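You operate a simulated robot arm through the tools that you are given. There is no shell and no other tool. Be economical: measure what you need, move in short steps, check, and stop when the job is done.

You are at the controls of a simulated robot arm. One attempt, no reset.

## Task
Press the pellets in the mould to the depth printed on its lid.
Fine: stop pin in that socket first, one stroke, clear of the ram; slide out, then lay the lid on the bench.
Where things are to end (x, y in the base frame): lid within 0.06 m of [0.64, -0.18].

Only the result counts: the job must be done as asked and must still hold three seconds after the hand-in. Knocking over, shifting, dropping, spilling or breaking anything else fails it. A push-on lid holds only when it is set on centred and level and pressed home; a screw cap is set on level and turned clockwise until tight.

## Robot
A 7-joint arm with a two-finger parallel gripper, fixed in place. Base frame: the origin is at the foot of the arm, x ahead of it, y to its left, z up; the work surface is at about z = 0.78. Lengths are in m, angles in degrees, forces in N, time in s.
With the tool pointing down near the work surface it reaches from about 0.3 to 0.7 m from the base axis. Its first joint turns from -66.0 to 66.0 degrees. Payload 1.57 kg.
The tool frame sits at the grasp point between the pads (the TCP): z along the fingers, y along the line on which they close. The tips reach 0.03 m beyond it. The gripper opens to 0.11 m. The fingers are 0.024 m wide and 0.012 m thick; the gripper's body (0.048 by 0.112 m) begins 0.078 m behind the TCP.
Orientation is that of the tool frame in the base frame, as a unit quaternion [x, y, z, w]. With the fingers straight down and closing along the base's y, the tool's x points along the base's -x, its y along +y and its z along -z.

## Interface
- The arm moves only by the tool play_rows. Its argument "commands" is a list of rows, each an object (a shift or turn left out is 0, a gripper value left out holds the last) with "linear": the shift along the tool's x, y, z in mm, a list of three; "dr": the turn, a rotation vector about the tool's x, y, z in degrees, a list of three; "jaw": the gripper command, from -1 (fully open) to 1 (shut), values between in proportion. In form: [{"linear": [x, y, z], "dr": [wx, wy, wz], "jaw": jaw}, ...]. A call has 1 to 10 rows; each row is the pose to reach, as a shift and turn from the pose commanded when the call began, along the tool's axes at that moment. Each row takes 0.2 s and may step no farther than 0.05 m and 8.6 degrees from the row before; otherwise, or with a gripper value out of range, the whole call is refused. A pose out of reach is approached as far as the arm can. The call stops where the force on the tool passes 60 N (or 10 N more than at its start, if that is more) or the arm is blocked; 0.2 s more then pass. Each finger travels about 0.108 m/s and halts on what it meets, pressing with about 38 N; the grip force reading is that of the motor and also rises with nothing between the fingers. The clock runs only during rows and for 0.2 s after the last one: add rows that repeat a pose to give the fingers time. It gives the time, the measured TCP pose, the force on the tool (base axes), the opening and the grip force at its end, in the units of the frame above (readings bear some noise), with the torque about the TCP (base axes, N m) and any sound that the robot's microphone picked up.
- Cameras (640 x 400 px; columns grow to the right, rows downward): "scene" is fixed at [0.1755, -0.3971, 1.4069]; the picture's right is [0.77, -0.64, 0.00], its down [-0.33, -0.40, -0.86] and it looks along [0.55, 0.66, -0.51] (base axes); focal length 265 px, centre (320, 200). "wrist" rides on the gripper at [0.07, 0.016, -0.141] in the tool frame; the picture's right is [-0.23, 0.97, 0.00], its down [-0.86, -0.20, -0.48] and it looks along [-0.47, -0.11, 0.88] (tool axes); focal length 222 px, centre (320, 200). There is no depth. A picture from a camera that has moved, and an enlarged one, comes with that camera's place and axes in the base frame and with its lens. The place of the scene camera against the robot may be out by one fixed shift of up to 0.012 m in any direction.
- grab_frame(camera): a new picture of that camera. No time passes.
- close_up(camera, box): a new picture of the part [left, top, right, bottom] of that camera's present view, enlarged. No time passes.
- hand_in(): hands the job in; it is judged then, once.

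Work in short steps. Places have to be worked out from the pictures, the camera data and where the tool is seen: move nearer, look again, correct. Check each grasp and each placing, and mend what went wrong. You have 120 turns and 76 pictures in all, those below and enlarged ones among them. Open the gripper and draw the arm clear of the work before you hand the job in, unless the task says otherwise; then end with one line.

The tools are called after ">>>" as name(argument=value, ...) on one line, values as JSON. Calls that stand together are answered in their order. play_rows: Moves the arm, as the interface text tells. Its arguments: {"type":"object","properties":{"commands":{"type":"array"}},"required":["commands"]} The other tools are called the same way: grab_frame (camera) takes a picture; close_up (camera, box) takes an enlarged picture of a part of a camera's view; hand_in () hands the job in.

At the start:

```text
time: 0.0
tool_pos: [0.407, -0.1265, 1.2263]
ee_rot: [0.0, 1.0, -0.001, 0.001]
wrist_force: [0.5, 0.0, -0.1]
wrist_torque: [0.04, 0.03, -0.03]
finger_gap: 0.1099
grip_force: 0.0
```

scene: 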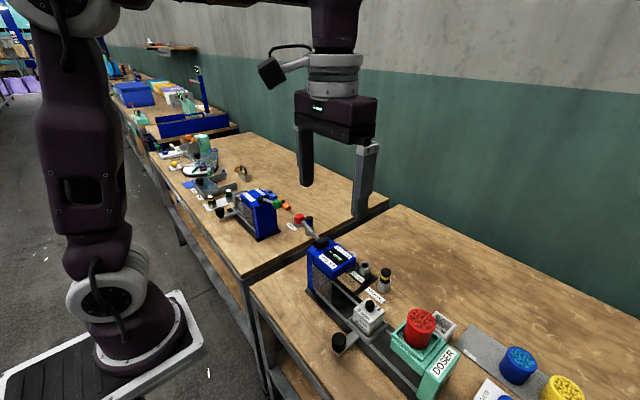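
wrist: 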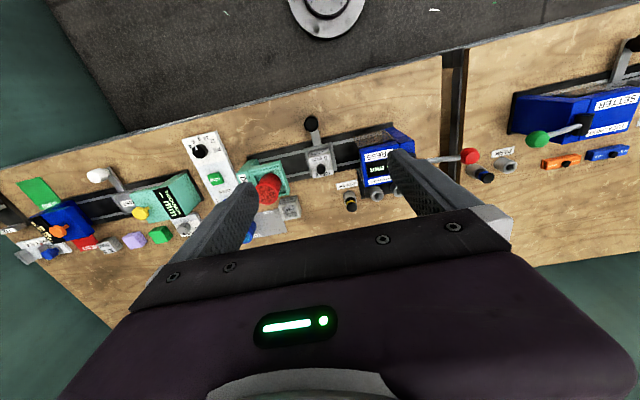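

The bench shows a press, slide, doser and other stations. I take enlarged views to read the labels.

>>> close_up(camera="scene", box=[280, 200, 480, 400])

>>> close_up(camera="wrist", box=[180, 90, 440, 250])

>>> close_up(camera="scene", box=[440, 280, 640, 400])

```text
2.00 times, centred on (380, 300) of scene
camera zoom: at [0.1755, -0.3971, 1.4069], right [0.77, -0.64, 0.0], down [-0.33, -0.4, -0.86], along [0.55, 0.66, -0.51], focal length 530 px, centre (200, 0)
```

zoom: 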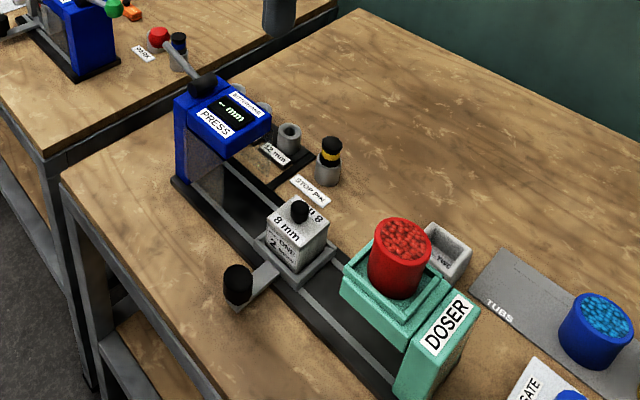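

```text
2.46 times, centred on (310, 170) of wrist
camera zoom: at [0.337, -0.1093, 1.3675], right [0.23, 0.97, 0.0], down [0.86, -0.2, 0.48], along [0.47, -0.11, -0.88], focal length 547 px, centre (345, 274)
```

zoom: 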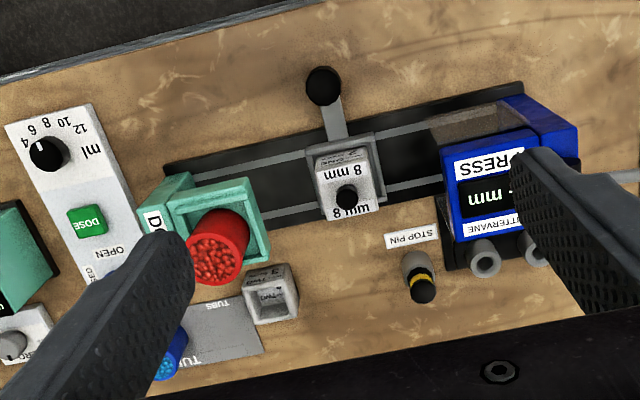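

```text
3.20 times, centred on (540, 340) of scene
camera zoom: at [0.1755, -0.3971, 1.4069], right [0.77, -0.64, 0.0], down [-0.33, -0.4, -0.86], along [0.55, 0.66, -0.51], focal length 848 px, centre (-384, -248)
```

zoom: 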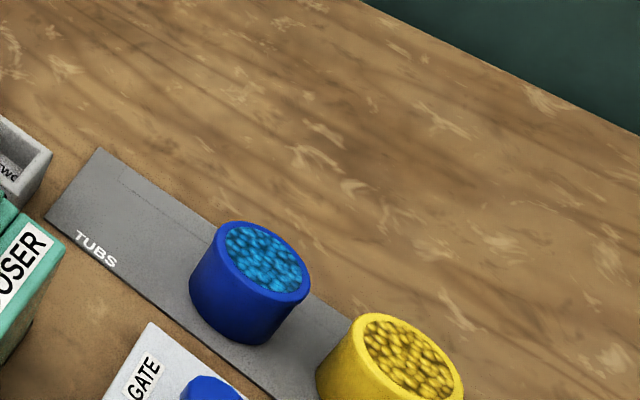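

I'll come lower for closer views of the mould, the sockets and the press.

>>> play_rows(commands=[{"linear": [0, 10, 45]}, {"linear": [0, 20, 90]}, {"linear": [0, 30, 135]}, {"linear": [0, 40, 180]}, {"linear": [0, 46, 196]}])

>>> grab_frame(camera="wrist")

```text
time: 1.2
tool_pos: [0.4072, -0.0799, 1.0325]
ee_rot: [0.0, 1.0, 0.0, 0.0]
wrist_force: [-0.9, 0.3, -0.2]
wrist_torque: [0.02, 0.02, 0.01]
finger_gap: 0.1096
grip_force: 0.0
```

```text
70 pictures are left
camera wrist: at [0.337, -0.0631, 1.172], right [0.23, 0.97, 0.0], down [0.85, -0.2, 0.48], along [0.47, -0.11, -0.88], focal length 222 px, centre (320, 200)
```

wrist: 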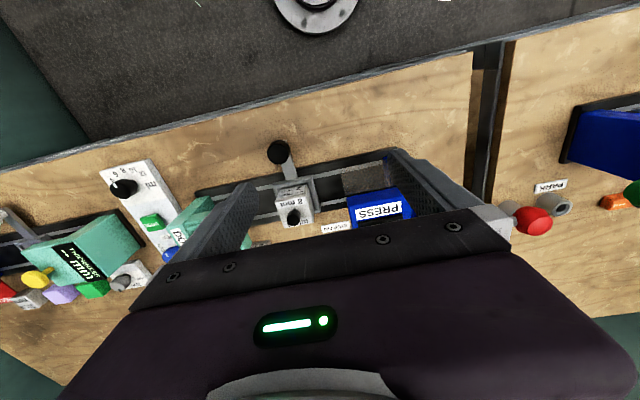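

The gripper blocks the lower half, so I draw back toward the base and raise a little.

>>> play_rows(commands=[{"linear": [40, 0, -15]}, {"linear": [80, 10, -30]}, {"linear": [100, 20, -40]}])

>>> close_up(camera="wrist", box=[180, 120, 500, 320])

```text
time: 2.0
tool_pos: [0.308, -0.0604, 1.0718]
ee_rot: [0.0, 1.0, 0.0, 0.0]
wrist_force: [0.1, -0.1, -0.5]
wrist_torque: [-0.02, -0.03, -0.02]
finger_gap: 0.1102
grip_force: 0.0
```

```text
2.00 times, centred on (340, 220) of wrist
camera zoom: at [0.2377, -0.0435, 1.2118], right [0.23, 0.97, 0.0], down [0.86, -0.2, 0.48], along [0.47, -0.11, -0.88], focal length 444 px, centre (280, 160)
```

zoom: 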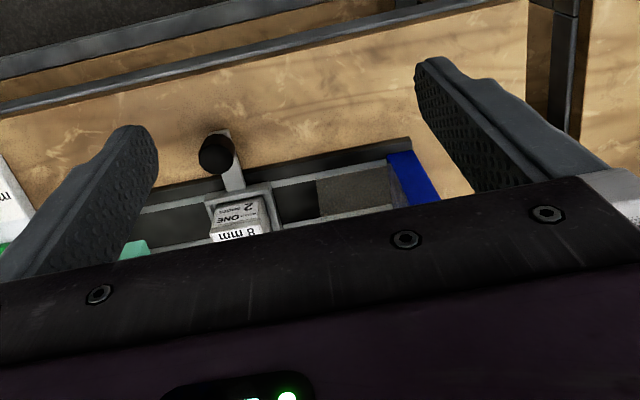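

Wrong way; the useful view lies just ahead of the tips. I go forward instead, well above the press.

>>> play_rows(commands=[{"linear": [-45, 5, -5]}, {"linear": [-90, 15, -10]}, {"linear": [-135, 25, -15]}, {"linear": [-180, 35, -15]}, {"linear": [-225, 40, -15]}, {"linear": [-250, 40, -15]}])

>>> close_up(camera="wrist", box=[160, 60, 480, 260])

>>> grab_frame(camera="scene")

```text
time: 3.4
tool_pos: [0.5577, -0.0195, 1.0865]
ee_rot: [0.0, 1.0, 0.001, 0.0]
wrist_force: [0.1, -0.1, 0.4]
wrist_torque: [0.02, 0.0, 0.01]
finger_gap: 0.1099
grip_force: 0.1
```

```text
2.00 times, centred on (320, 160) of wrist
camera zoom: at [0.4876, -0.0034, 1.2268], right [0.23, 0.97, 0.0], down [0.86, -0.2, 0.48], along [0.47, -0.11, -0.88], focal length 444 px, centre (320, 280)
```

zoom: 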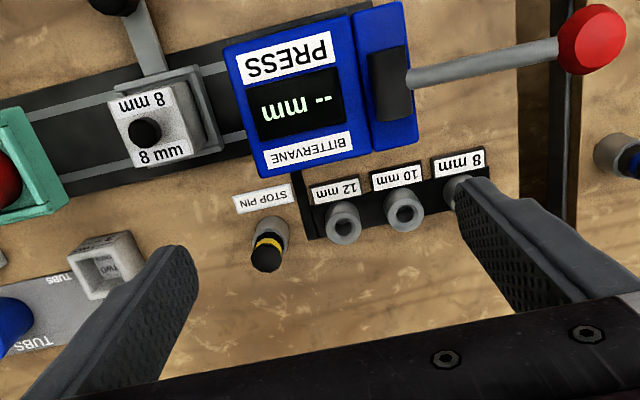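

```text
67 pictures are left
```

scene: 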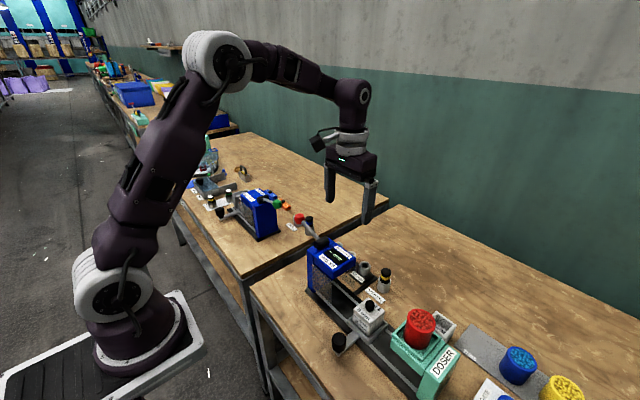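

The stop pin stands near (0.656, -0.096), the sockets 12/10/8 mm run along +y, and the 8 mm one is near (0.645, 0.10). The lever ball is near (0.52, 0.125, 0.98). I move over the pin for a closer look.

>>> play_rows(commands=[{"linear": [-30, -35, 0]}, {"linear": [-70, -70, 0]}, {"linear": [-72, -78, 40]}, {"linear": [-72, -78, 80]}, {"linear": [-72, -78, 110]}])

>>> grab_frame(camera="wrist")

>>> close_up(camera="scene", box=[300, 220, 460, 320])

```text
refused: row 2 steps farther than a row can; nothing moved
```

```text
66 pictures are left
camera wrist: at [0.4876, -0.0034, 1.2268], right [0.23, 0.97, 0.0], down [0.86, -0.2, 0.48], along [0.47, -0.11, -0.88], focal length 222 px, centre (320, 200)
```

wrist: 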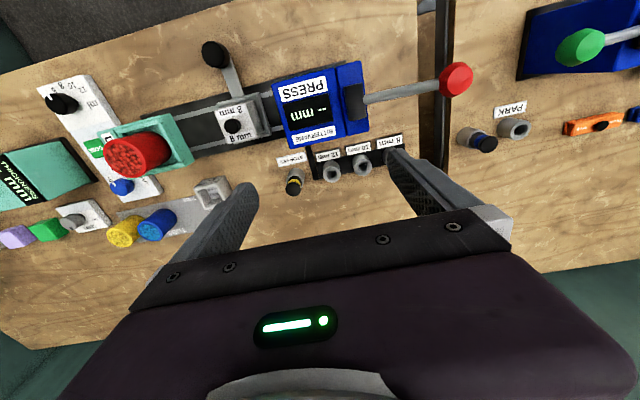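

```text
4.00 times, centred on (380, 270) of scene
camera zoom: at [0.1755, -0.3971, 1.4069], right [0.77, -0.64, 0.0], down [-0.33, -0.4, -0.86], along [0.55, 0.66, -0.51], focal length 1060 px, centre (80, -80)
```

zoom: 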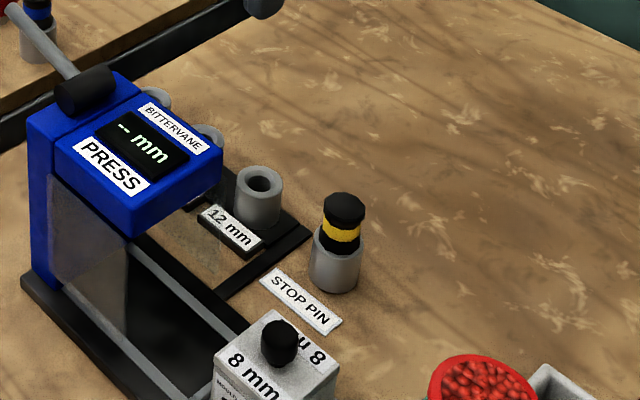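

Pin is ~28 mm across, its holder top about z 0.81 and the pin top about 0.84. I move over it with shorter steps.

>>> play_rows(commands=[{"linear": [-30, -30, 0]}, {"linear": [-60, -60, 0]}, {"linear": [-72, -78, 30]}, {"linear": [-72, -78, 75]}, {"linear": [-72, -78, 110]}])

>>> grab_frame(camera="wrist")

```text
time: 4.6
tool_pos: [0.6282, -0.0988, 0.9758]
ee_rot: [0.0, 1.0, 0.0, 0.0]
wrist_force: [0.2, 0.2, 0.4]
wrist_torque: [0.0, 0.0, 0.01]
finger_gap: 0.1099
grip_force: 0.0
```

```text
64 pictures are left
camera wrist: at [0.5583, -0.0817, 1.1153], right [0.23, 0.97, 0.0], down [0.85, -0.2, 0.48], along [0.47, -0.11, -0.88], focal length 222 px, centre (320, 200)
```

wrist: 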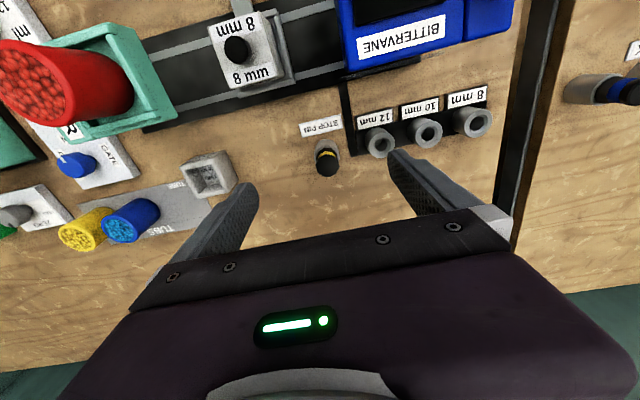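

Pin top estimated at (0.663, -0.097, 0.84). I move above it and descend partially.

>>> play_rows(commands=[{"linear": [-34, 2, 30]}, {"linear": [-34, 2, 70]}, {"linear": [-34, 2, 90]}])

>>> close_up(camera="wrist", box=[220, 100, 420, 225])

>>> close_up(camera="scene", box=[280, 180, 480, 305])

```text
time: 5.4
tool_pos: [0.6643, -0.0964, 0.8856]
ee_rot: [0.001, 1.0, 0.0, 0.0]
wrist_force: [0.3, 0.3, 0.0]
wrist_torque: [0.03, 0.01, 0.0]
finger_gap: 0.1099
grip_force: 0.1
```

```text
3.20 times, centred on (320, 162) of wrist
camera zoom: at [0.5935, -0.0796, 1.0258], right [0.23, 0.97, 0.0], down [0.85, -0.2, 0.48], along [0.47, -0.11, -0.88], focal length 711 px, centre (320, 320)
```

zoom: 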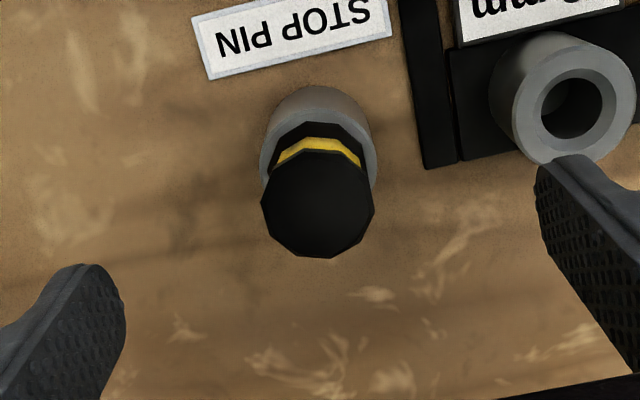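

```text
3.20 times, centred on (380, 242) of scene
camera zoom: at [0.1755, -0.3971, 1.4069], right [0.77, -0.64, 0.0], down [-0.33, -0.4, -0.86], along [0.55, 0.66, -0.51], focal length 848 px, centre (128, 64)
```

zoom: 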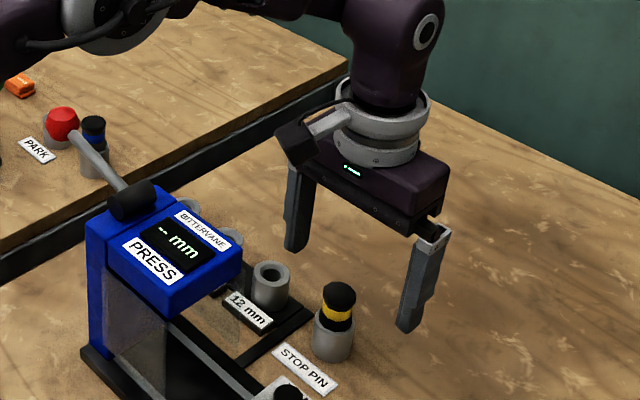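

The pin head is ~30 mm wide at about (0.660, -0.096). I descend to TCP z ≈ 0.848 and close on the head.

>>> play_rows(commands=[{"linear": [4, 0, 20]}, {"linear": [4, 0, 38]}, {"linear": [4, 0, 38], "jaw": 0.4}, {"linear": [4, 0, 38], "jaw": 1}, {"linear": [4, 0, 38], "jaw": 1}, {"linear": [4, 0, 38], "jaw": 1}])

>>> close_up(camera="wrist", box=[220, 100, 420, 225])

>>> close_up(camera="scene", box=[280, 180, 480, 305])

```text
time: 6.8
tool_pos: [0.659, -0.0945, 0.8481]
ee_rot: [0.0, 1.0, 0.001, 0.0]
wrist_force: [-1.0, 15.8, -2.5]
wrist_torque: [0.51, -0.06, -0.05]
finger_gap: 0.0375
grip_force: 43.5
```

```text
3.20 times, centred on (320, 162) of wrist
camera zoom: at [0.5895, -0.0787, 0.9873], right [0.23, 0.97, 0.0], down [0.86, -0.2, 0.48], along [0.47, -0.11, -0.88], focal length 711 px, centre (320, 320)
```

zoom: 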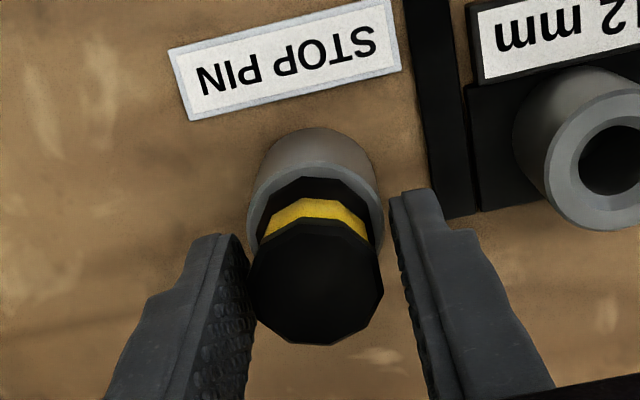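

```text
3.20 times, centred on (380, 242) of scene
camera zoom: at [0.1756, -0.3968, 1.407], right [0.77, -0.64, 0.0], down [-0.33, -0.4, -0.86], along [0.55, 0.66, -0.51], focal length 848 px, centre (128, 64)
```

zoom: 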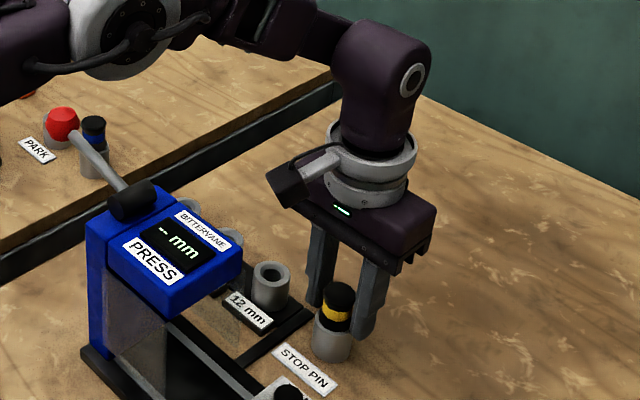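

Gap 37.5 mm with a side load: the fingers caught the holder rim rather than the head. I open, rise 9 mm, shift 2 mm in +y and re-grip.

>>> play_rows(commands=[{"linear": [0, 0, 0], "jaw": 0}, {"linear": [0, 0, -4], "jaw": 0}, {"linear": [0, 2, -9], "jaw": 0}])

>>> play_rows(commands=[{"linear": [0, 0, 0], "jaw": 0.5}, {"linear": [0, 0, 0], "jaw": 1}, {"linear": [0, 0, 0], "jaw": 1}, {"linear": [0, 0, 0], "jaw": 1}])

>>> close_up(camera="wrist", box=[220, 100, 420, 225])

```text
time: 7.6
tool_pos: [0.659, -0.0939, 0.8574]
ee_rot: [0.0, 1.0, -0.001, 0.0]
wrist_force: [1.4, 0.0, -0.5]
wrist_torque: [0.03, -0.03, 0.0]
finger_gap: 0.0549
grip_force: 0.0
```

```text
time: 8.6
tool_pos: [0.6596, -0.0934, 0.8562]
ee_rot: [0.0, 1.0, 0.0, 0.0]
wrist_force: [-0.1, -1.4, -0.4]
wrist_torque: [-0.05, 0.01, -0.02]
finger_gap: 0.0263
grip_force: 37.8
```

```text
3.20 times, centred on (320, 162) of wrist
camera zoom: at [0.589, -0.0777, 0.9968], right [0.23, 0.97, 0.0], down [0.86, -0.2, 0.48], along [0.47, -0.11, -0.88], focal length 711 px, centre (320, 320)
```

zoom: 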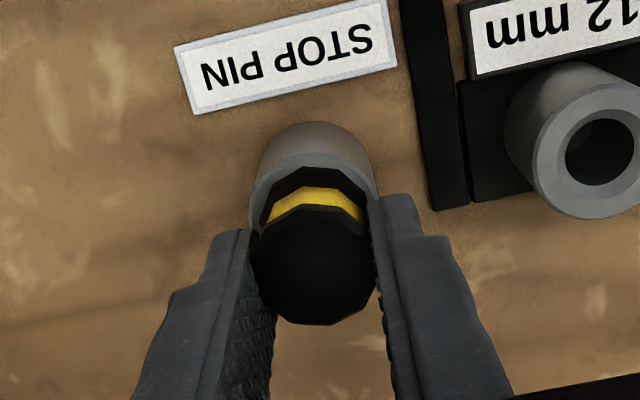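

Gap 26 mm, balanced: the head is gripped. I lift straight up 60 mm and check.

>>> play_rows(commands=[{"linear": [0, 0, -10]}, {"linear": [0, 0, -30]}, {"linear": [0, 0, -55]}, {"linear": [0, 0, -70]}])

>>> close_up(camera="wrist", box=[220, 60, 540, 260])

>>> close_up(camera="scene", box=[280, 180, 480, 305])

```text
time: 9.6
tool_pos: [0.6603, -0.0942, 0.9282]
ee_rot: [0.0, 1.0, 0.0, 0.0]
wrist_force: [-0.1, -0.9, -0.5]
wrist_torque: [-0.01, 0.0, 0.02]
finger_gap: 0.0265
grip_force: 37.2
```

```text
2.00 times, centred on (380, 160) of wrist
camera zoom: at [0.5891, -0.0772, 1.0677], right [0.23, 0.97, 0.0], down [0.86, -0.2, 0.48], along [0.47, -0.11, -0.88], focal length 444 px, centre (200, 280)
```

zoom: 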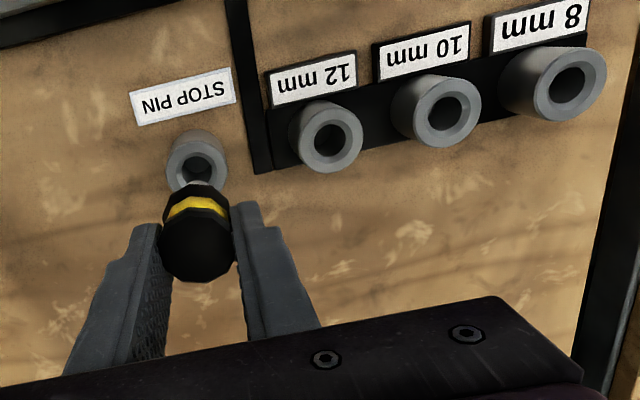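

```text
3.20 times, centred on (380, 242) of scene
camera zoom: at [0.1755, -0.3971, 1.4069], right [0.77, -0.64, 0.0], down [-0.33, -0.4, -0.86], along [0.55, 0.66, -0.51], focal length 848 px, centre (128, 64)
```

zoom: 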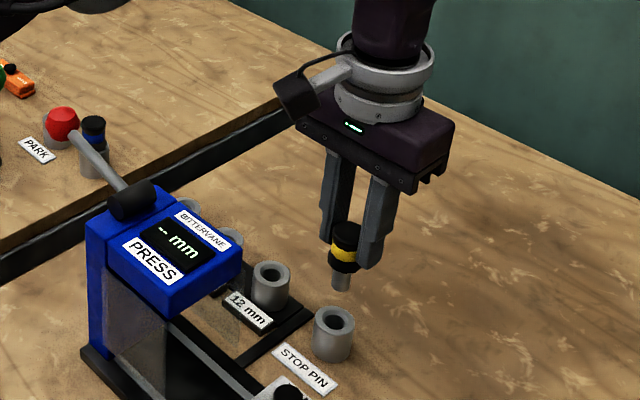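

The pin with its stem is out cleanly. Relative to the holder, the 8 mm socket lies about +0.198 in y and +0.001 in x; I move most of that at this height and look.

>>> play_rows(commands=[{"linear": [0, 45, 0]}, {"linear": [0, 90, 0]}, {"linear": [0, 135, 0]}, {"linear": [0, 175, 0]}, {"linear": [0, 195, 0]}, {"linear": [0, 195, 0]}])

>>> close_up(camera="wrist", box=[220, 100, 420, 225])

>>> close_up(camera="scene", box=[260, 140, 420, 240])

```text
time: 11.0
tool_pos: [0.6579, 0.1014, 0.9266]
ee_rot: [0.001, 1.0, 0.001, 0.0]
wrist_force: [-0.2, -0.4, -0.5]
wrist_torque: [-0.02, -0.02, 0.0]
finger_gap: 0.0264
grip_force: 37.8
```

```text
3.20 times, centred on (320, 162) of wrist
camera zoom: at [0.5888, 0.1183, 1.0662], right [0.23, 0.97, 0.0], down [0.86, -0.2, 0.48], along [0.47, -0.11, -0.88], focal length 711 px, centre (320, 320)
```

zoom: 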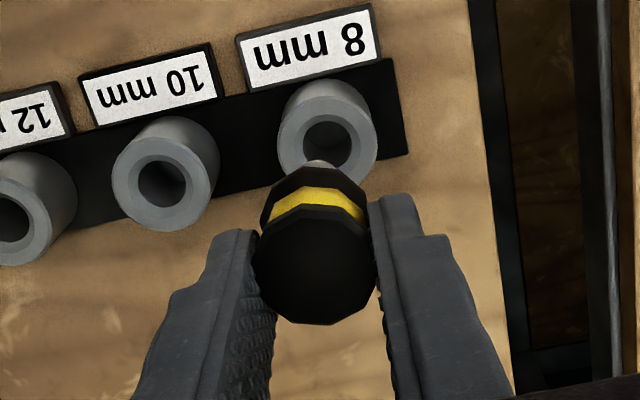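

```text
4.00 times, centred on (340, 190) of scene
camera zoom: at [0.1756, -0.3971, 1.4069], right [0.77, -0.64, 0.0], down [-0.33, -0.4, -0.86], along [0.55, 0.66, -0.51], focal length 1060 px, centre (240, 240)
```

zoom: 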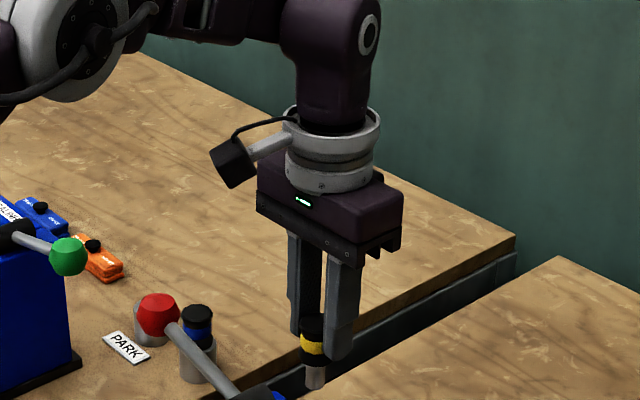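

The socket is about 4 mm further in +y than the pin. I correct that and descend 20 mm for a finer comparison.

>>> play_rows(commands=[{"linear": [0, 4, 10]}, {"linear": [0, 4, 20]}, {"linear": [0, 4, 20]}])

>>> close_up(camera="wrist", box=[260, 120, 380, 195])

>>> close_up(camera="scene", box=[320, 180, 420, 242])

```text
time: 11.8
tool_pos: [0.6586, 0.1049, 0.9063]
ee_rot: [0.0, 1.0, 0.0, -0.001]
wrist_force: [0.8, -0.4, -1.8]
wrist_torque: [0.04, 0.05, 0.0]
finger_gap: 0.0265
grip_force: 37.6
```

```text
5.33 times, centred on (320, 158) of wrist
camera zoom: at [0.5886, 0.1219, 1.0467], right [0.23, 0.97, 0.0], down [0.86, -0.2, 0.48], along [0.47, -0.11, -0.88], focal length 1185 px, centre (320, 427)
```

zoom: 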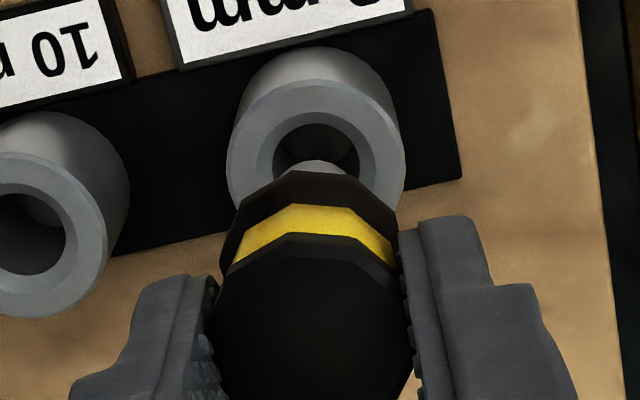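

```text
6.40 times, centred on (370, 211) of scene
camera zoom: at [0.1755, -0.3971, 1.4069], right [0.77, -0.64, 0.0], down [-0.33, -0.4, -0.86], along [0.55, 0.66, -0.51], focal length 1696 px, centre (0, 130)
```

zoom: 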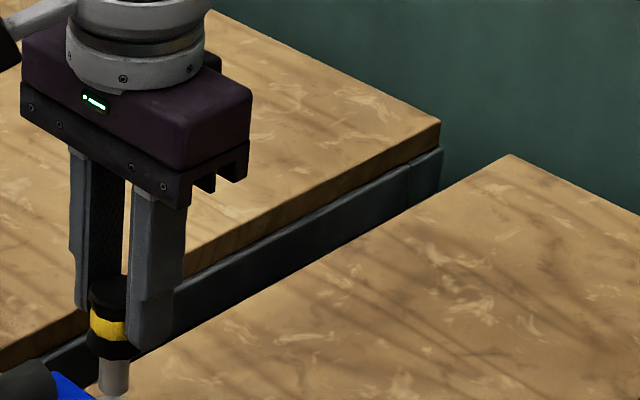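

Pin stem and hole line up within ~1 mm. I descend slowly, watching force.

>>> play_rows(commands=[{"linear": [0, 0, 8]}, {"linear": [0, 0, 15]}, {"linear": [0, 0, 20]}, {"linear": [0, 0, 24]}])

>>> close_up(camera="wrist", box=[260, 120, 380, 195])

>>> close_up(camera="scene", box=[270, 170, 430, 270])

```text
time: 12.8
tool_pos: [0.6594, 0.1054, 0.8828]
ee_rot: [-0.001, 1.0, 0.0, 0.0]
wrist_force: [0.9, 0.8, -1.2]
wrist_torque: [-0.02, 0.0, 0.0]
finger_gap: 0.0266
grip_force: 38.0
```

```text
5.33 times, centred on (320, 158) of wrist
camera zoom: at [0.5891, 0.1214, 1.0233], right [0.23, 0.97, 0.0], down [0.85, -0.2, 0.48], along [0.47, -0.11, -0.88], focal length 1185 px, centre (320, 427)
```

zoom: 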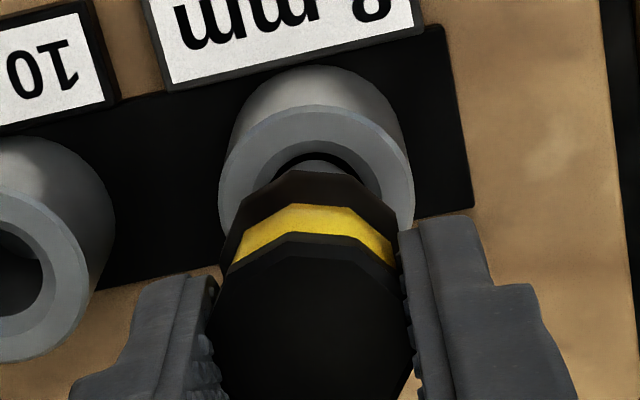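

```text
4.00 times, centred on (350, 220) of scene
camera zoom: at [0.1755, -0.3971, 1.4069], right [0.77, -0.64, 0.0], down [-0.33, -0.4, -0.86], along [0.55, 0.66, -0.51], focal length 1060 px, centre (200, 120)
```

zoom: 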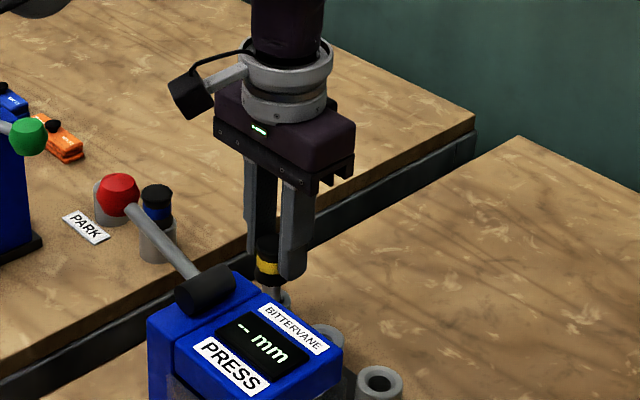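

Stem is at the hole, no contact force. Continuing down.

>>> play_rows(commands=[{"linear": [0, 0, 6]}, {"linear": [0, 0, 12]}, {"linear": [0, 0, 17]}, {"linear": [0, 0, 21]}])

>>> close_up(camera="wrist", box=[260, 120, 380, 195])

```text
time: 13.8
tool_pos: [0.6599, 0.1055, 0.8624]
ee_rot: [0.0, 1.0, 0.0, 0.0]
wrist_force: [-0.7, 0.6, -1.4]
wrist_torque: [0.04, -0.01, 0.0]
finger_gap: 0.0265
grip_force: 37.9
```

```text
5.33 times, centred on (320, 158) of wrist
camera zoom: at [0.589, 0.1214, 1.0024], right [0.23, 0.97, 0.0], down [0.85, -0.2, 0.48], along [0.47, -0.11, -0.88], focal length 1185 px, centre (320, 427)
```

zoom: 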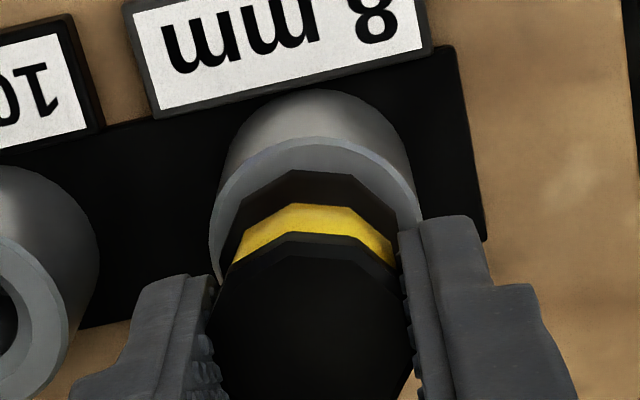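

Stem is inside. I lower in small steps to the seat.

>>> play_rows(commands=[{"linear": [0, 0, 3]}, {"linear": [0, 0, 5]}, {"linear": [0, 0, 7]}])

>>> close_up(camera="wrist", box=[220, 100, 420, 225])

```text
time: 14.6
tool_pos: [0.6595, 0.104, 0.8562]
ee_rot: [0.0, 1.0, 0.0, 0.001]
wrist_force: [-8.3, -1.1, 24.8]
wrist_torque: [-0.16, 0.5, -0.12]
finger_gap: 0.0266
grip_force: 37.2
```

```text
3.20 times, centred on (320, 162) of wrist
camera zoom: at [0.5887, 0.1215, 0.9971], right [0.23, 0.97, 0.0], down [0.85, -0.2, 0.48], along [0.47, -0.11, -0.88], focal length 711 px, centre (320, 320)
```

zoom: 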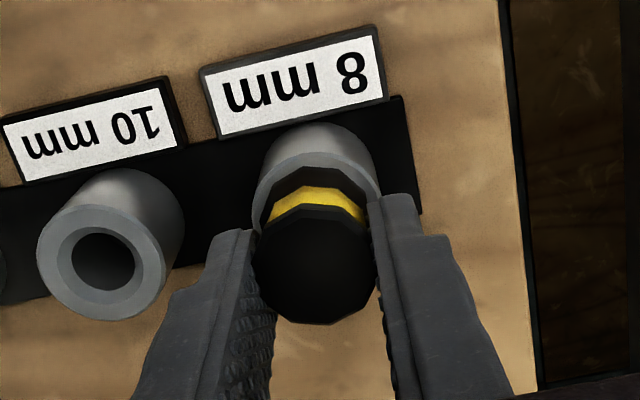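

Seated (25 N up-force, same view as it had in the holder). I release and rise.

>>> play_rows(commands=[{"linear": [0, 0, -1], "jaw": 0.5}, {"linear": [0, 0, -1], "jaw": 0.3}, {"linear": [0, 0, -1], "jaw": 0.3}])

>>> play_rows(commands=[{"linear": [0, 0, -25]}, {"linear": [0, 0, -70]}, {"linear": [0, 0, -115]}, {"linear": [0, 0, -160]}, {"linear": [0, 0, -205]}])

>>> grab_frame(camera="wrist")

>>> close_up(camera="scene", box=[280, 200, 480, 400])

```text
time: 15.4
tool_pos: [0.659, 0.1042, 0.8571]
ee_rot: [0.0, 1.0, 0.0, 0.001]
wrist_force: [-0.4, -0.3, -0.5]
wrist_torque: [-0.02, 0.0, -0.03]
finger_gap: 0.0387
grip_force: 0.1
```

```text
time: 16.6
tool_pos: [0.6587, 0.1052, 1.0595]
ee_rot: [-0.001, 1.0, 0.0, 0.0]
wrist_force: [-0.3, 0.1, 0.3]
wrist_torque: [0.01, 0.0, -0.01]
finger_gap: 0.0384
grip_force: 0.0
```

```text
48 pictures are left
camera wrist: at [0.5885, 0.1219, 1.2002], right [0.23, 0.97, 0.0], down [0.86, -0.2, 0.48], along [0.47, -0.11, -0.88], focal length 222 px, centre (320, 200)
```

wrist: 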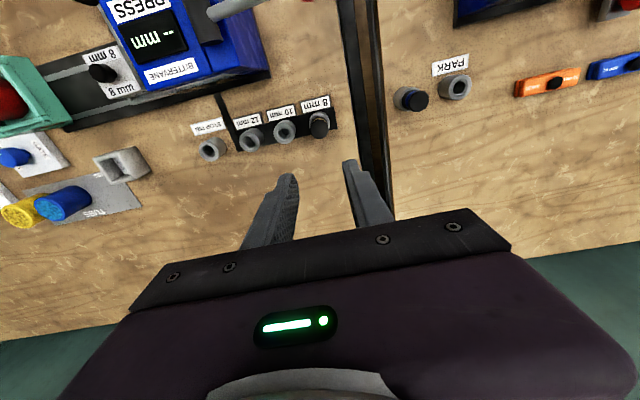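

```text
2.00 times, centred on (380, 300) of scene
camera zoom: at [0.1755, -0.3971, 1.4069], right [0.77, -0.64, 0.0], down [-0.33, -0.4, -0.86], along [0.55, 0.66, -0.51], focal length 530 px, centre (200, 0)
```

zoom: 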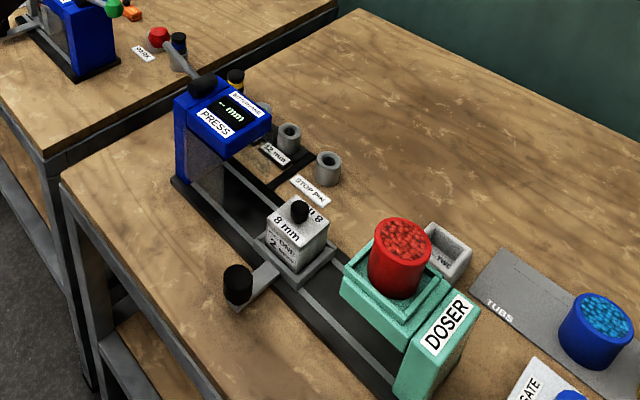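

Pin sits in the 8 mm socket. Now I inspect the mould and press mouth closely.

>>> close_up(camera="scene", box=[300, 235, 400, 360])

```text
3.20 times, centred on (350, 298) of scene
camera zoom: at [0.1755, -0.3971, 1.4069], right [0.77, -0.64, 0.0], down [-0.33, -0.4, -0.86], along [0.55, 0.66, -0.51], focal length 848 px, centre (224, -112)
```

zoom: 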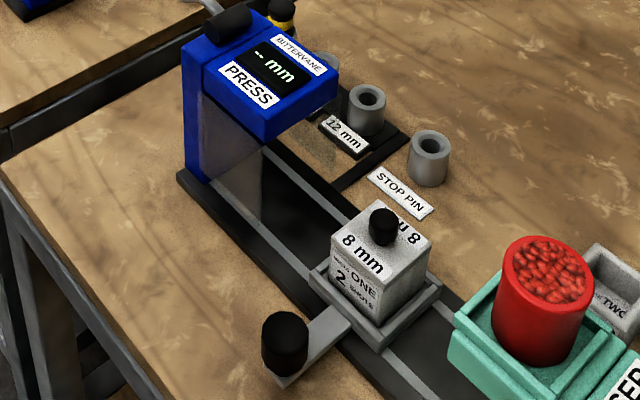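

Mould ONE sits on the carriage; its slide knob stands near (0.42, -0.152, 0.82). I travel above it to look.

>>> play_rows(commands=[{"linear": [10, -10, -40]}, {"linear": [40, -42, -40]}, {"linear": [70, -74, -40]}, {"linear": [100, -106, -40]}, {"linear": [130, -138, -40]}, {"linear": [160, -170, -40]}, {"linear": [190, -202, -40]}, {"linear": [220, -234, -20]}, {"linear": [245, -257, 0]}, {"linear": [245, -257, 40]}])

>>> play_rows(commands=[{"linear": [10, 0, 40]}, {"linear": [10, 0, 80], "jaw": -0.1}, {"linear": [10, 0, 80], "jaw": -0.1}])

>>> grab_frame(camera="wrist")

```text
time: 18.8
tool_pos: [0.6483, 0.0954, 1.1002]
ee_rot: [0.0, 1.0, 0.0, 0.0]
wrist_force: [0.2, 0.0, -0.2]
wrist_torque: [0.02, 0.04, 0.01]
finger_gap: 0.0384
grip_force: 0.0
out of reach, approached as far as the arm can: row 2, 3, 4, 5, 6, 7, 8, 9, 10
```

```text
time: 19.6
tool_pos: [0.64, 0.0925, 1.0205]
ee_rot: [0.001, 1.0, 0.0, 0.0]
wrist_force: [0.1, 0.1, 0.0]
wrist_torque: [-0.01, 0.03, 0.0]
finger_gap: 0.0604
grip_force: 0.1
```

```text
45 pictures are left
camera wrist: at [0.5684, 0.1094, 1.1603], right [0.23, 0.97, 0.0], down [0.85, -0.2, 0.48], along [0.47, -0.11, -0.88], focal length 222 px, centre (320, 200)
```

wrist: 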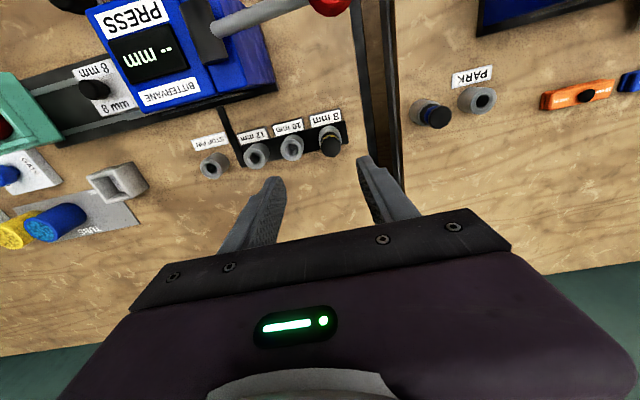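

The diagonal path was rejected, so I'll go in simpler legs: up slightly, then -y at constant x, then back in x.

>>> play_rows(commands=[{"linear": [0, 0, -30]}, {"linear": [0, -45, -30]}, {"linear": [0, -90, -30]}, {"linear": [0, -135, -30]}, {"linear": [0, -180, -30]}, {"linear": [0, -225, -30]}, {"linear": [0, -245, -30]}])

>>> play_rows(commands=[{"linear": [45, 0, 0]}, {"linear": [90, 0, 0]}, {"linear": [135, 0, 0]}, {"linear": [180, 0, 0]}, {"linear": [215, 0, 0]}, {"linear": [225, 0, 30]}])

>>> grab_frame(camera="wrist")

```text
time: 21.2
tool_pos: [0.6373, -0.1548, 1.0509]
ee_rot: [0.001, 1.0, 0.0, 0.0]
wrist_force: [-0.4, 0.9, 0.6]
wrist_torque: [0.03, 0.01, 0.02]
finger_gap: 0.0607
grip_force: 0.0
```

```text
time: 22.6
tool_pos: [0.4125, -0.1538, 1.0206]
ee_rot: [0.001, 1.0, 0.0, 0.0]
wrist_force: [0.0, 1.0, 0.0]
wrist_torque: [0.02, 0.02, 0.03]
finger_gap: 0.0604
grip_force: 0.1
```

```text
44 pictures are left
camera wrist: at [0.342, -0.1385, 1.1619], right [0.23, 0.97, 0.0], down [0.85, -0.2, 0.48], along [0.47, -0.11, -0.88], focal length 222 px, centre (320, 200)
```

wrist: 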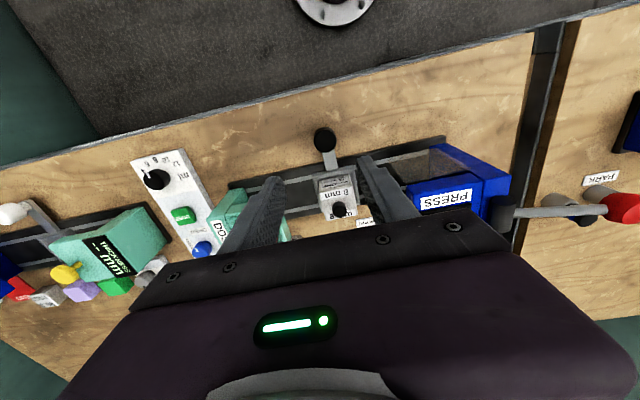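

Knob at ≈(0.424, -0.150). I descend above it and look closely.

>>> play_rows(commands=[{"linear": [-11, 3, 40]}, {"linear": [-11, 3, 80]}, {"linear": [-11, 3, 110]}])

>>> close_up(camera="wrist", box=[200, 80, 440, 230])

>>> close_up(camera="scene", box=[280, 230, 440, 390])

```text
time: 23.4
tool_pos: [0.4233, -0.1517, 0.9098]
ee_rot: [0.0, 1.0, 0.0, 0.001]
wrist_force: [-0.3, -0.6, 0.1]
wrist_torque: [0.01, 0.01, 0.02]
finger_gap: 0.0606
grip_force: 0.0
```

```text
2.67 times, centred on (320, 155) of wrist
camera zoom: at [0.3528, -0.135, 1.0507], right [0.23, 0.97, 0.0], down [0.85, -0.2, 0.48], along [0.47, -0.11, -0.88], focal length 592 px, centre (320, 320)
```

zoom: 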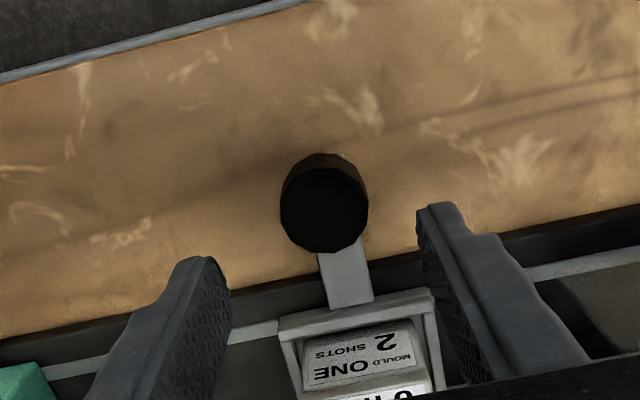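

```text
2.50 times, centred on (360, 310) of scene
camera zoom: at [0.1755, -0.3971, 1.4069], right [0.77, -0.64, 0.0], down [-0.33, -0.4, -0.86], along [0.55, 0.66, -0.51], focal length 663 px, centre (220, -75)
```

zoom: 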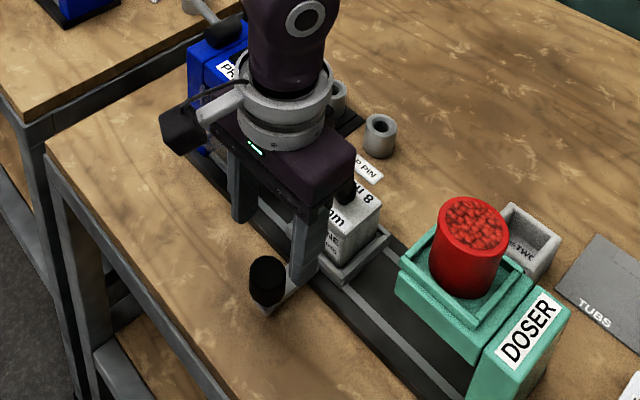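

Knob ~33 mm wide, top ≈0.83. I descend to TCP z≈0.84 and grip it.

>>> play_rows(commands=[{"linear": [0, 1, 35]}, {"linear": [0, 1, 60]}, {"linear": [0, 1, 70]}, {"linear": [0, 1, 70], "jaw": 0.4}, {"linear": [0, 1, 70], "jaw": 1}, {"linear": [0, 1, 70], "jaw": 1}])

>>> close_up(camera="wrist", box=[200, 80, 440, 230])

>>> close_up(camera="scene", box=[280, 230, 440, 390])

```text
time: 24.8
tool_pos: [0.4233, -0.1505, 0.8401]
ee_rot: [-0.001, 1.0, 0.0, 0.0]
wrist_force: [-1.4, 0.5, -11.2]
wrist_torque: [-0.09, -0.5, -0.03]
finger_gap: 0.0337
grip_force: 41.3
```

```text
2.67 times, centred on (320, 155) of wrist
camera zoom: at [0.3528, -0.1336, 0.9808], right [0.23, 0.97, 0.0], down [0.86, -0.2, 0.48], along [0.47, -0.11, -0.88], focal length 592 px, centre (320, 320)
```

zoom: 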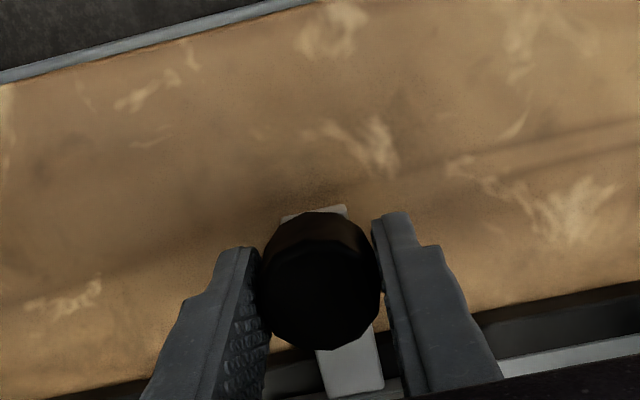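

```text
2.50 times, centred on (360, 310) of scene
camera zoom: at [0.1756, -0.3972, 1.4069], right [0.77, -0.64, 0.0], down [-0.33, -0.4, -0.86], along [0.55, 0.66, -0.51], focal length 663 px, centre (220, -75)
```

zoom: 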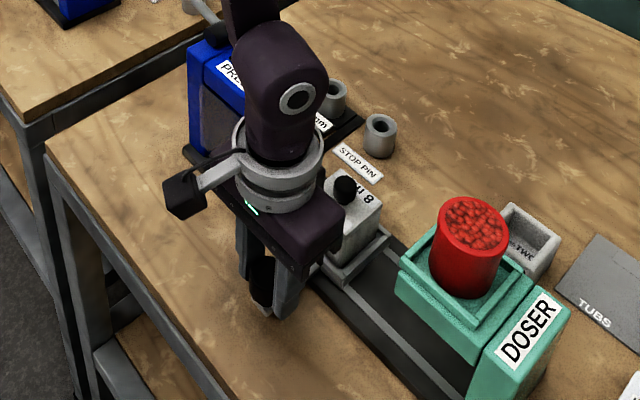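

Knob is gripped (33.7 mm). I slide the carriage toward the press in small steps.

>>> play_rows(commands=[{"linear": [0, 10, 0]}, {"linear": [0, 22, 0]}, {"linear": [0, 34, 0]}, {"linear": [0, 46, 0]}, {"linear": [0, 58, 0]}, {"linear": [0, 70, 0]}])

>>> close_up(camera="scene", box=[280, 220, 440, 380])

```text
time: 26.2
tool_pos: [0.4221, -0.0804, 0.8415]
ee_rot: [0.001, 1.0, 0.001, -0.001]
wrist_force: [1.2, -0.6, -34.3]
wrist_torque: [-0.02, 0.32, 0.09]
finger_gap: 0.0339
grip_force: 40.9
```

```text
2.50 times, centred on (360, 300) of scene
camera zoom: at [0.176, -0.3973, 1.4068], right [0.77, -0.64, 0.0], down [-0.33, -0.4, -0.86], along [0.55, 0.66, -0.51], focal length 663 px, centre (220, -50)
```

zoom: 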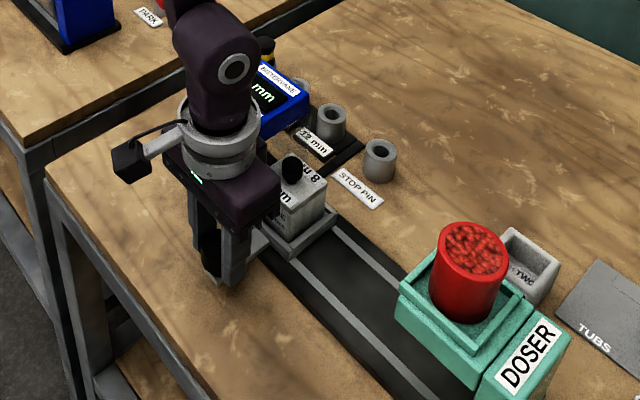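

Carriage slides freely, but the tool pulls up 34 N on the knob; I lower the command 1.5 mm and keep sliding.

>>> play_rows(commands=[{"linear": [0, 0, 1.5]}, {"linear": [0, 8, 1.5]}, {"linear": [0, 18, 1.5]}, {"linear": [0, 28, 1.5]}, {"linear": [0, 36, 1.5]}])

>>> close_up(camera="scene", box=[280, 200, 440, 360])

```text
time: 27.4
tool_pos: [0.4231, -0.044, 0.8402]
ee_rot: [0.0, 1.0, 0.0, 0.001]
wrist_force: [-8.6, -1.2, 35.4]
wrist_torque: [-0.07, 0.22, 0.04]
finger_gap: 0.0337
grip_force: 41.3
```

```text
2.50 times, centred on (360, 280) of scene
camera zoom: at [0.1749, -0.3971, 1.407], right [0.77, -0.64, 0.0], down [-0.33, -0.4, -0.86], along [0.55, 0.66, -0.51], focal length 663 px, centre (220, 0)
```

zoom: 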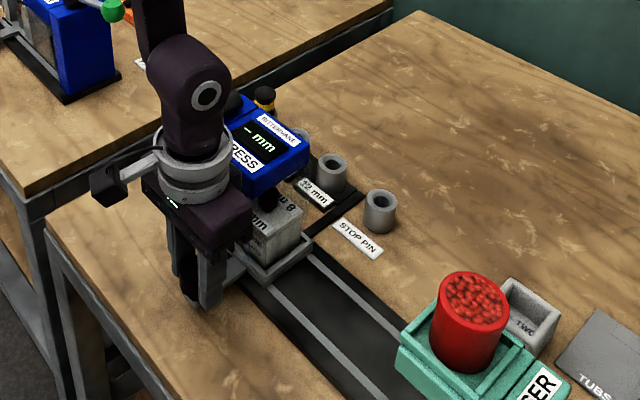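

Lid knob passes under the head. I ease the vertical load and continue until the end stop.

>>> play_rows(commands=[{"linear": [0, 0, -0.8]}, {"linear": [0, 8, -0.8]}, {"linear": [0, 16, -0.8]}, {"linear": [0, 24, -0.8]}, {"linear": [0, 32, -0.8]}, {"linear": [0, 40, -0.8]}])

>>> close_up(camera="scene", box=[280, 200, 440, 360])

```text
time: 28.4
tool_pos: [0.4231, -0.0306, 0.8397]
ee_rot: [0.008, 1.0, -0.005, 0.001]
wrist_force: [1.7, -14.7, -5.8]
wrist_torque: [0.87, 0.38, 0.13]
finger_gap: 0.0338
grip_force: 41.2
stopped in row 5: the force on the tool passed its limit at 71 N (the readings are from after the stop); the commanded pose is now the measured one
```

```text
2.50 times, centred on (360, 280) of scene
camera zoom: at [0.1757, -0.3975, 1.4068], right [0.77, -0.64, 0.0], down [-0.33, -0.4, -0.86], along [0.55, 0.66, -0.51], focal length 663 px, centre (220, 0)
```

zoom: 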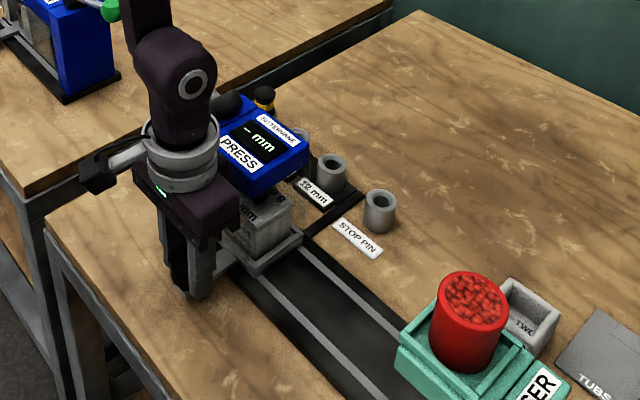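

The carriage reached its end stop at y≈-0.03, with the mould under the head. I release the knob and rise.

>>> play_rows(commands=[{"linear": [0, 0, 0], "jaw": 0.4}, {"linear": [0, 0, 0], "jaw": 0}, {"linear": [0, 0, 0], "jaw": 0}, {"linear": [0, 0, -30], "jaw": 0}, {"linear": [0, 0, -75]}, {"linear": [0, 0, -120]}, {"linear": [0, 0, -160]}])

>>> close_up(camera="wrist", box=[180, 60, 500, 260])

>>> close_up(camera="scene", box=[280, 200, 440, 320])

```text
time: 30.0
tool_pos: [0.4227, -0.0273, 1.0011]
ee_rot: [0.006, 1.0, -0.005, 0.001]
wrist_force: [-0.3, 0.4, 0.1]
wrist_torque: [-0.02, -0.01, 0.0]
finger_gap: 0.0552
grip_force: 0.0
```

```text
2.00 times, centred on (340, 160) of wrist
camera zoom: at [0.3527, -0.0077, 1.141], right [0.24, 0.97, -0.01], down [0.85, -0.2, 0.48], along [0.47, -0.12, -0.88], focal length 444 px, centre (280, 280)
```

zoom: 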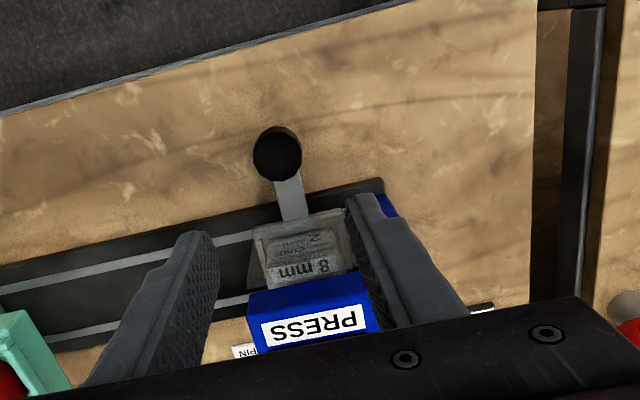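

```text
3.33 times, centred on (360, 260) of scene
camera zoom: at [0.1755, -0.3971, 1.4069], right [0.77, -0.64, 0.0], down [-0.33, -0.4, -0.86], along [0.55, 0.66, -0.51], focal length 884 px, centre (187, 0)
```

zoom: 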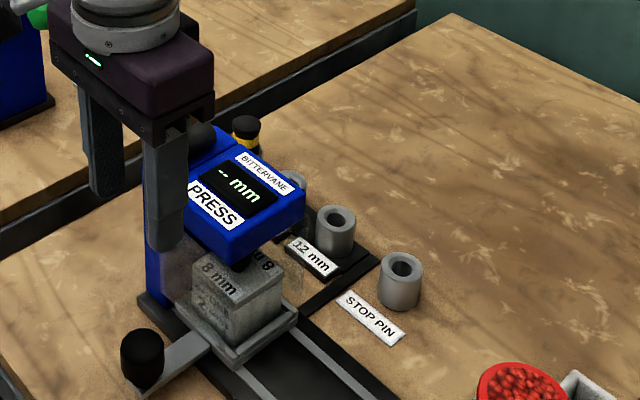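

Mould is in place. Next the lever: I'll grip its ball with the fingers closing along x, so I rise and turn the tool +90° about its axis (camera toward +y).

>>> play_rows(commands=[{"linear": [0, 0, -30], "dr": [0, 0, 8]}, {"linear": [0, 0, -50], "dr": [0, 0, 16]}, {"linear": [0, 0, -60], "dr": [0, 0, 24]}, {"linear": [0, 0, -60], "dr": [0, 0, 32]}, {"linear": [0, 0, -60], "dr": [0, 0, 40]}, {"linear": [0, 0, -60], "dr": [0, 0, 48]}, {"linear": [0, 0, -60], "dr": [0, 0, 56]}, {"linear": [0, 0, -60], "dr": [0, 0, 64]}, {"linear": [0, 0, -60], "dr": [0, 0, 72]}, {"linear": [0, 0, -60], "dr": [0, 0, 80]}])

```text
time: 32.2
tool_pos: [0.4219, -0.0276, 1.0605]
ee_rot: [0.648, 0.762, -0.003, 0.005]
wrist_force: [0.1, -0.3, -0.5]
wrist_torque: [0.04, 0.0, -0.02]
finger_gap: 0.0551
grip_force: 0.1
```

>>> play_rows(commands=[{"dr": [0, 0, 5]}, {"dr": [0, 0, 9.2]}, {"dr": [0, 0, 9.2], "jaw": -0.1}])

>>> grab_frame(camera="wrist")

>>> grab_frame(camera="scene")

```text
time: 33.0
tool_pos: [0.4235, -0.0256, 1.0602]
ee_rot: [0.707, 0.707, -0.003, 0.004]
wrist_force: [0.0, 0.8, 0.4]
wrist_torque: [0.01, -0.01, 0.01]
finger_gap: 0.0604
grip_force: 0.0
```

```text
34 pictures are left
camera wrist: at [0.4383, 0.0457, 1.1998], right [0.97, -0.23, 0.0], down [-0.2, -0.85, 0.49], along [-0.11, -0.47, -0.87], focal length 222 px, centre (320, 200)
```

wrist: 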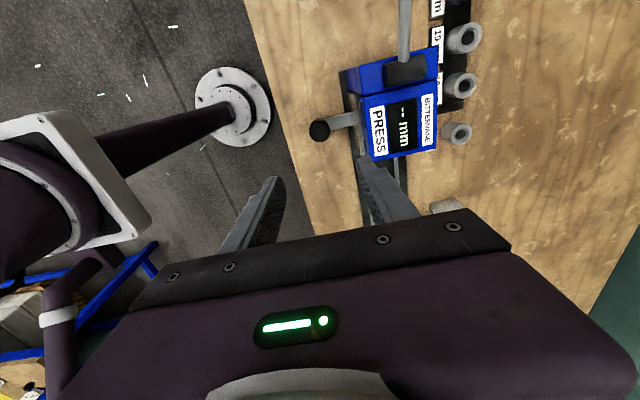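

```text
33 pictures are left
```

scene: 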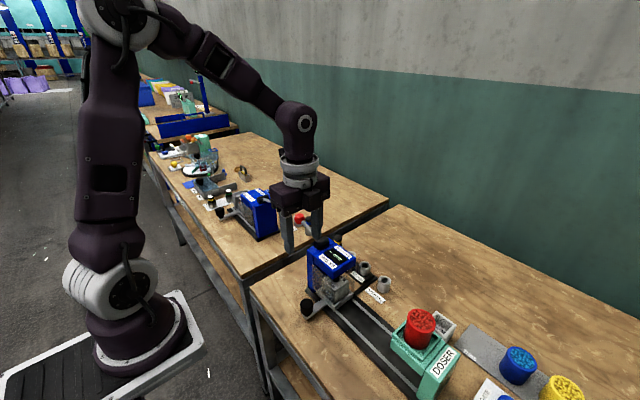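

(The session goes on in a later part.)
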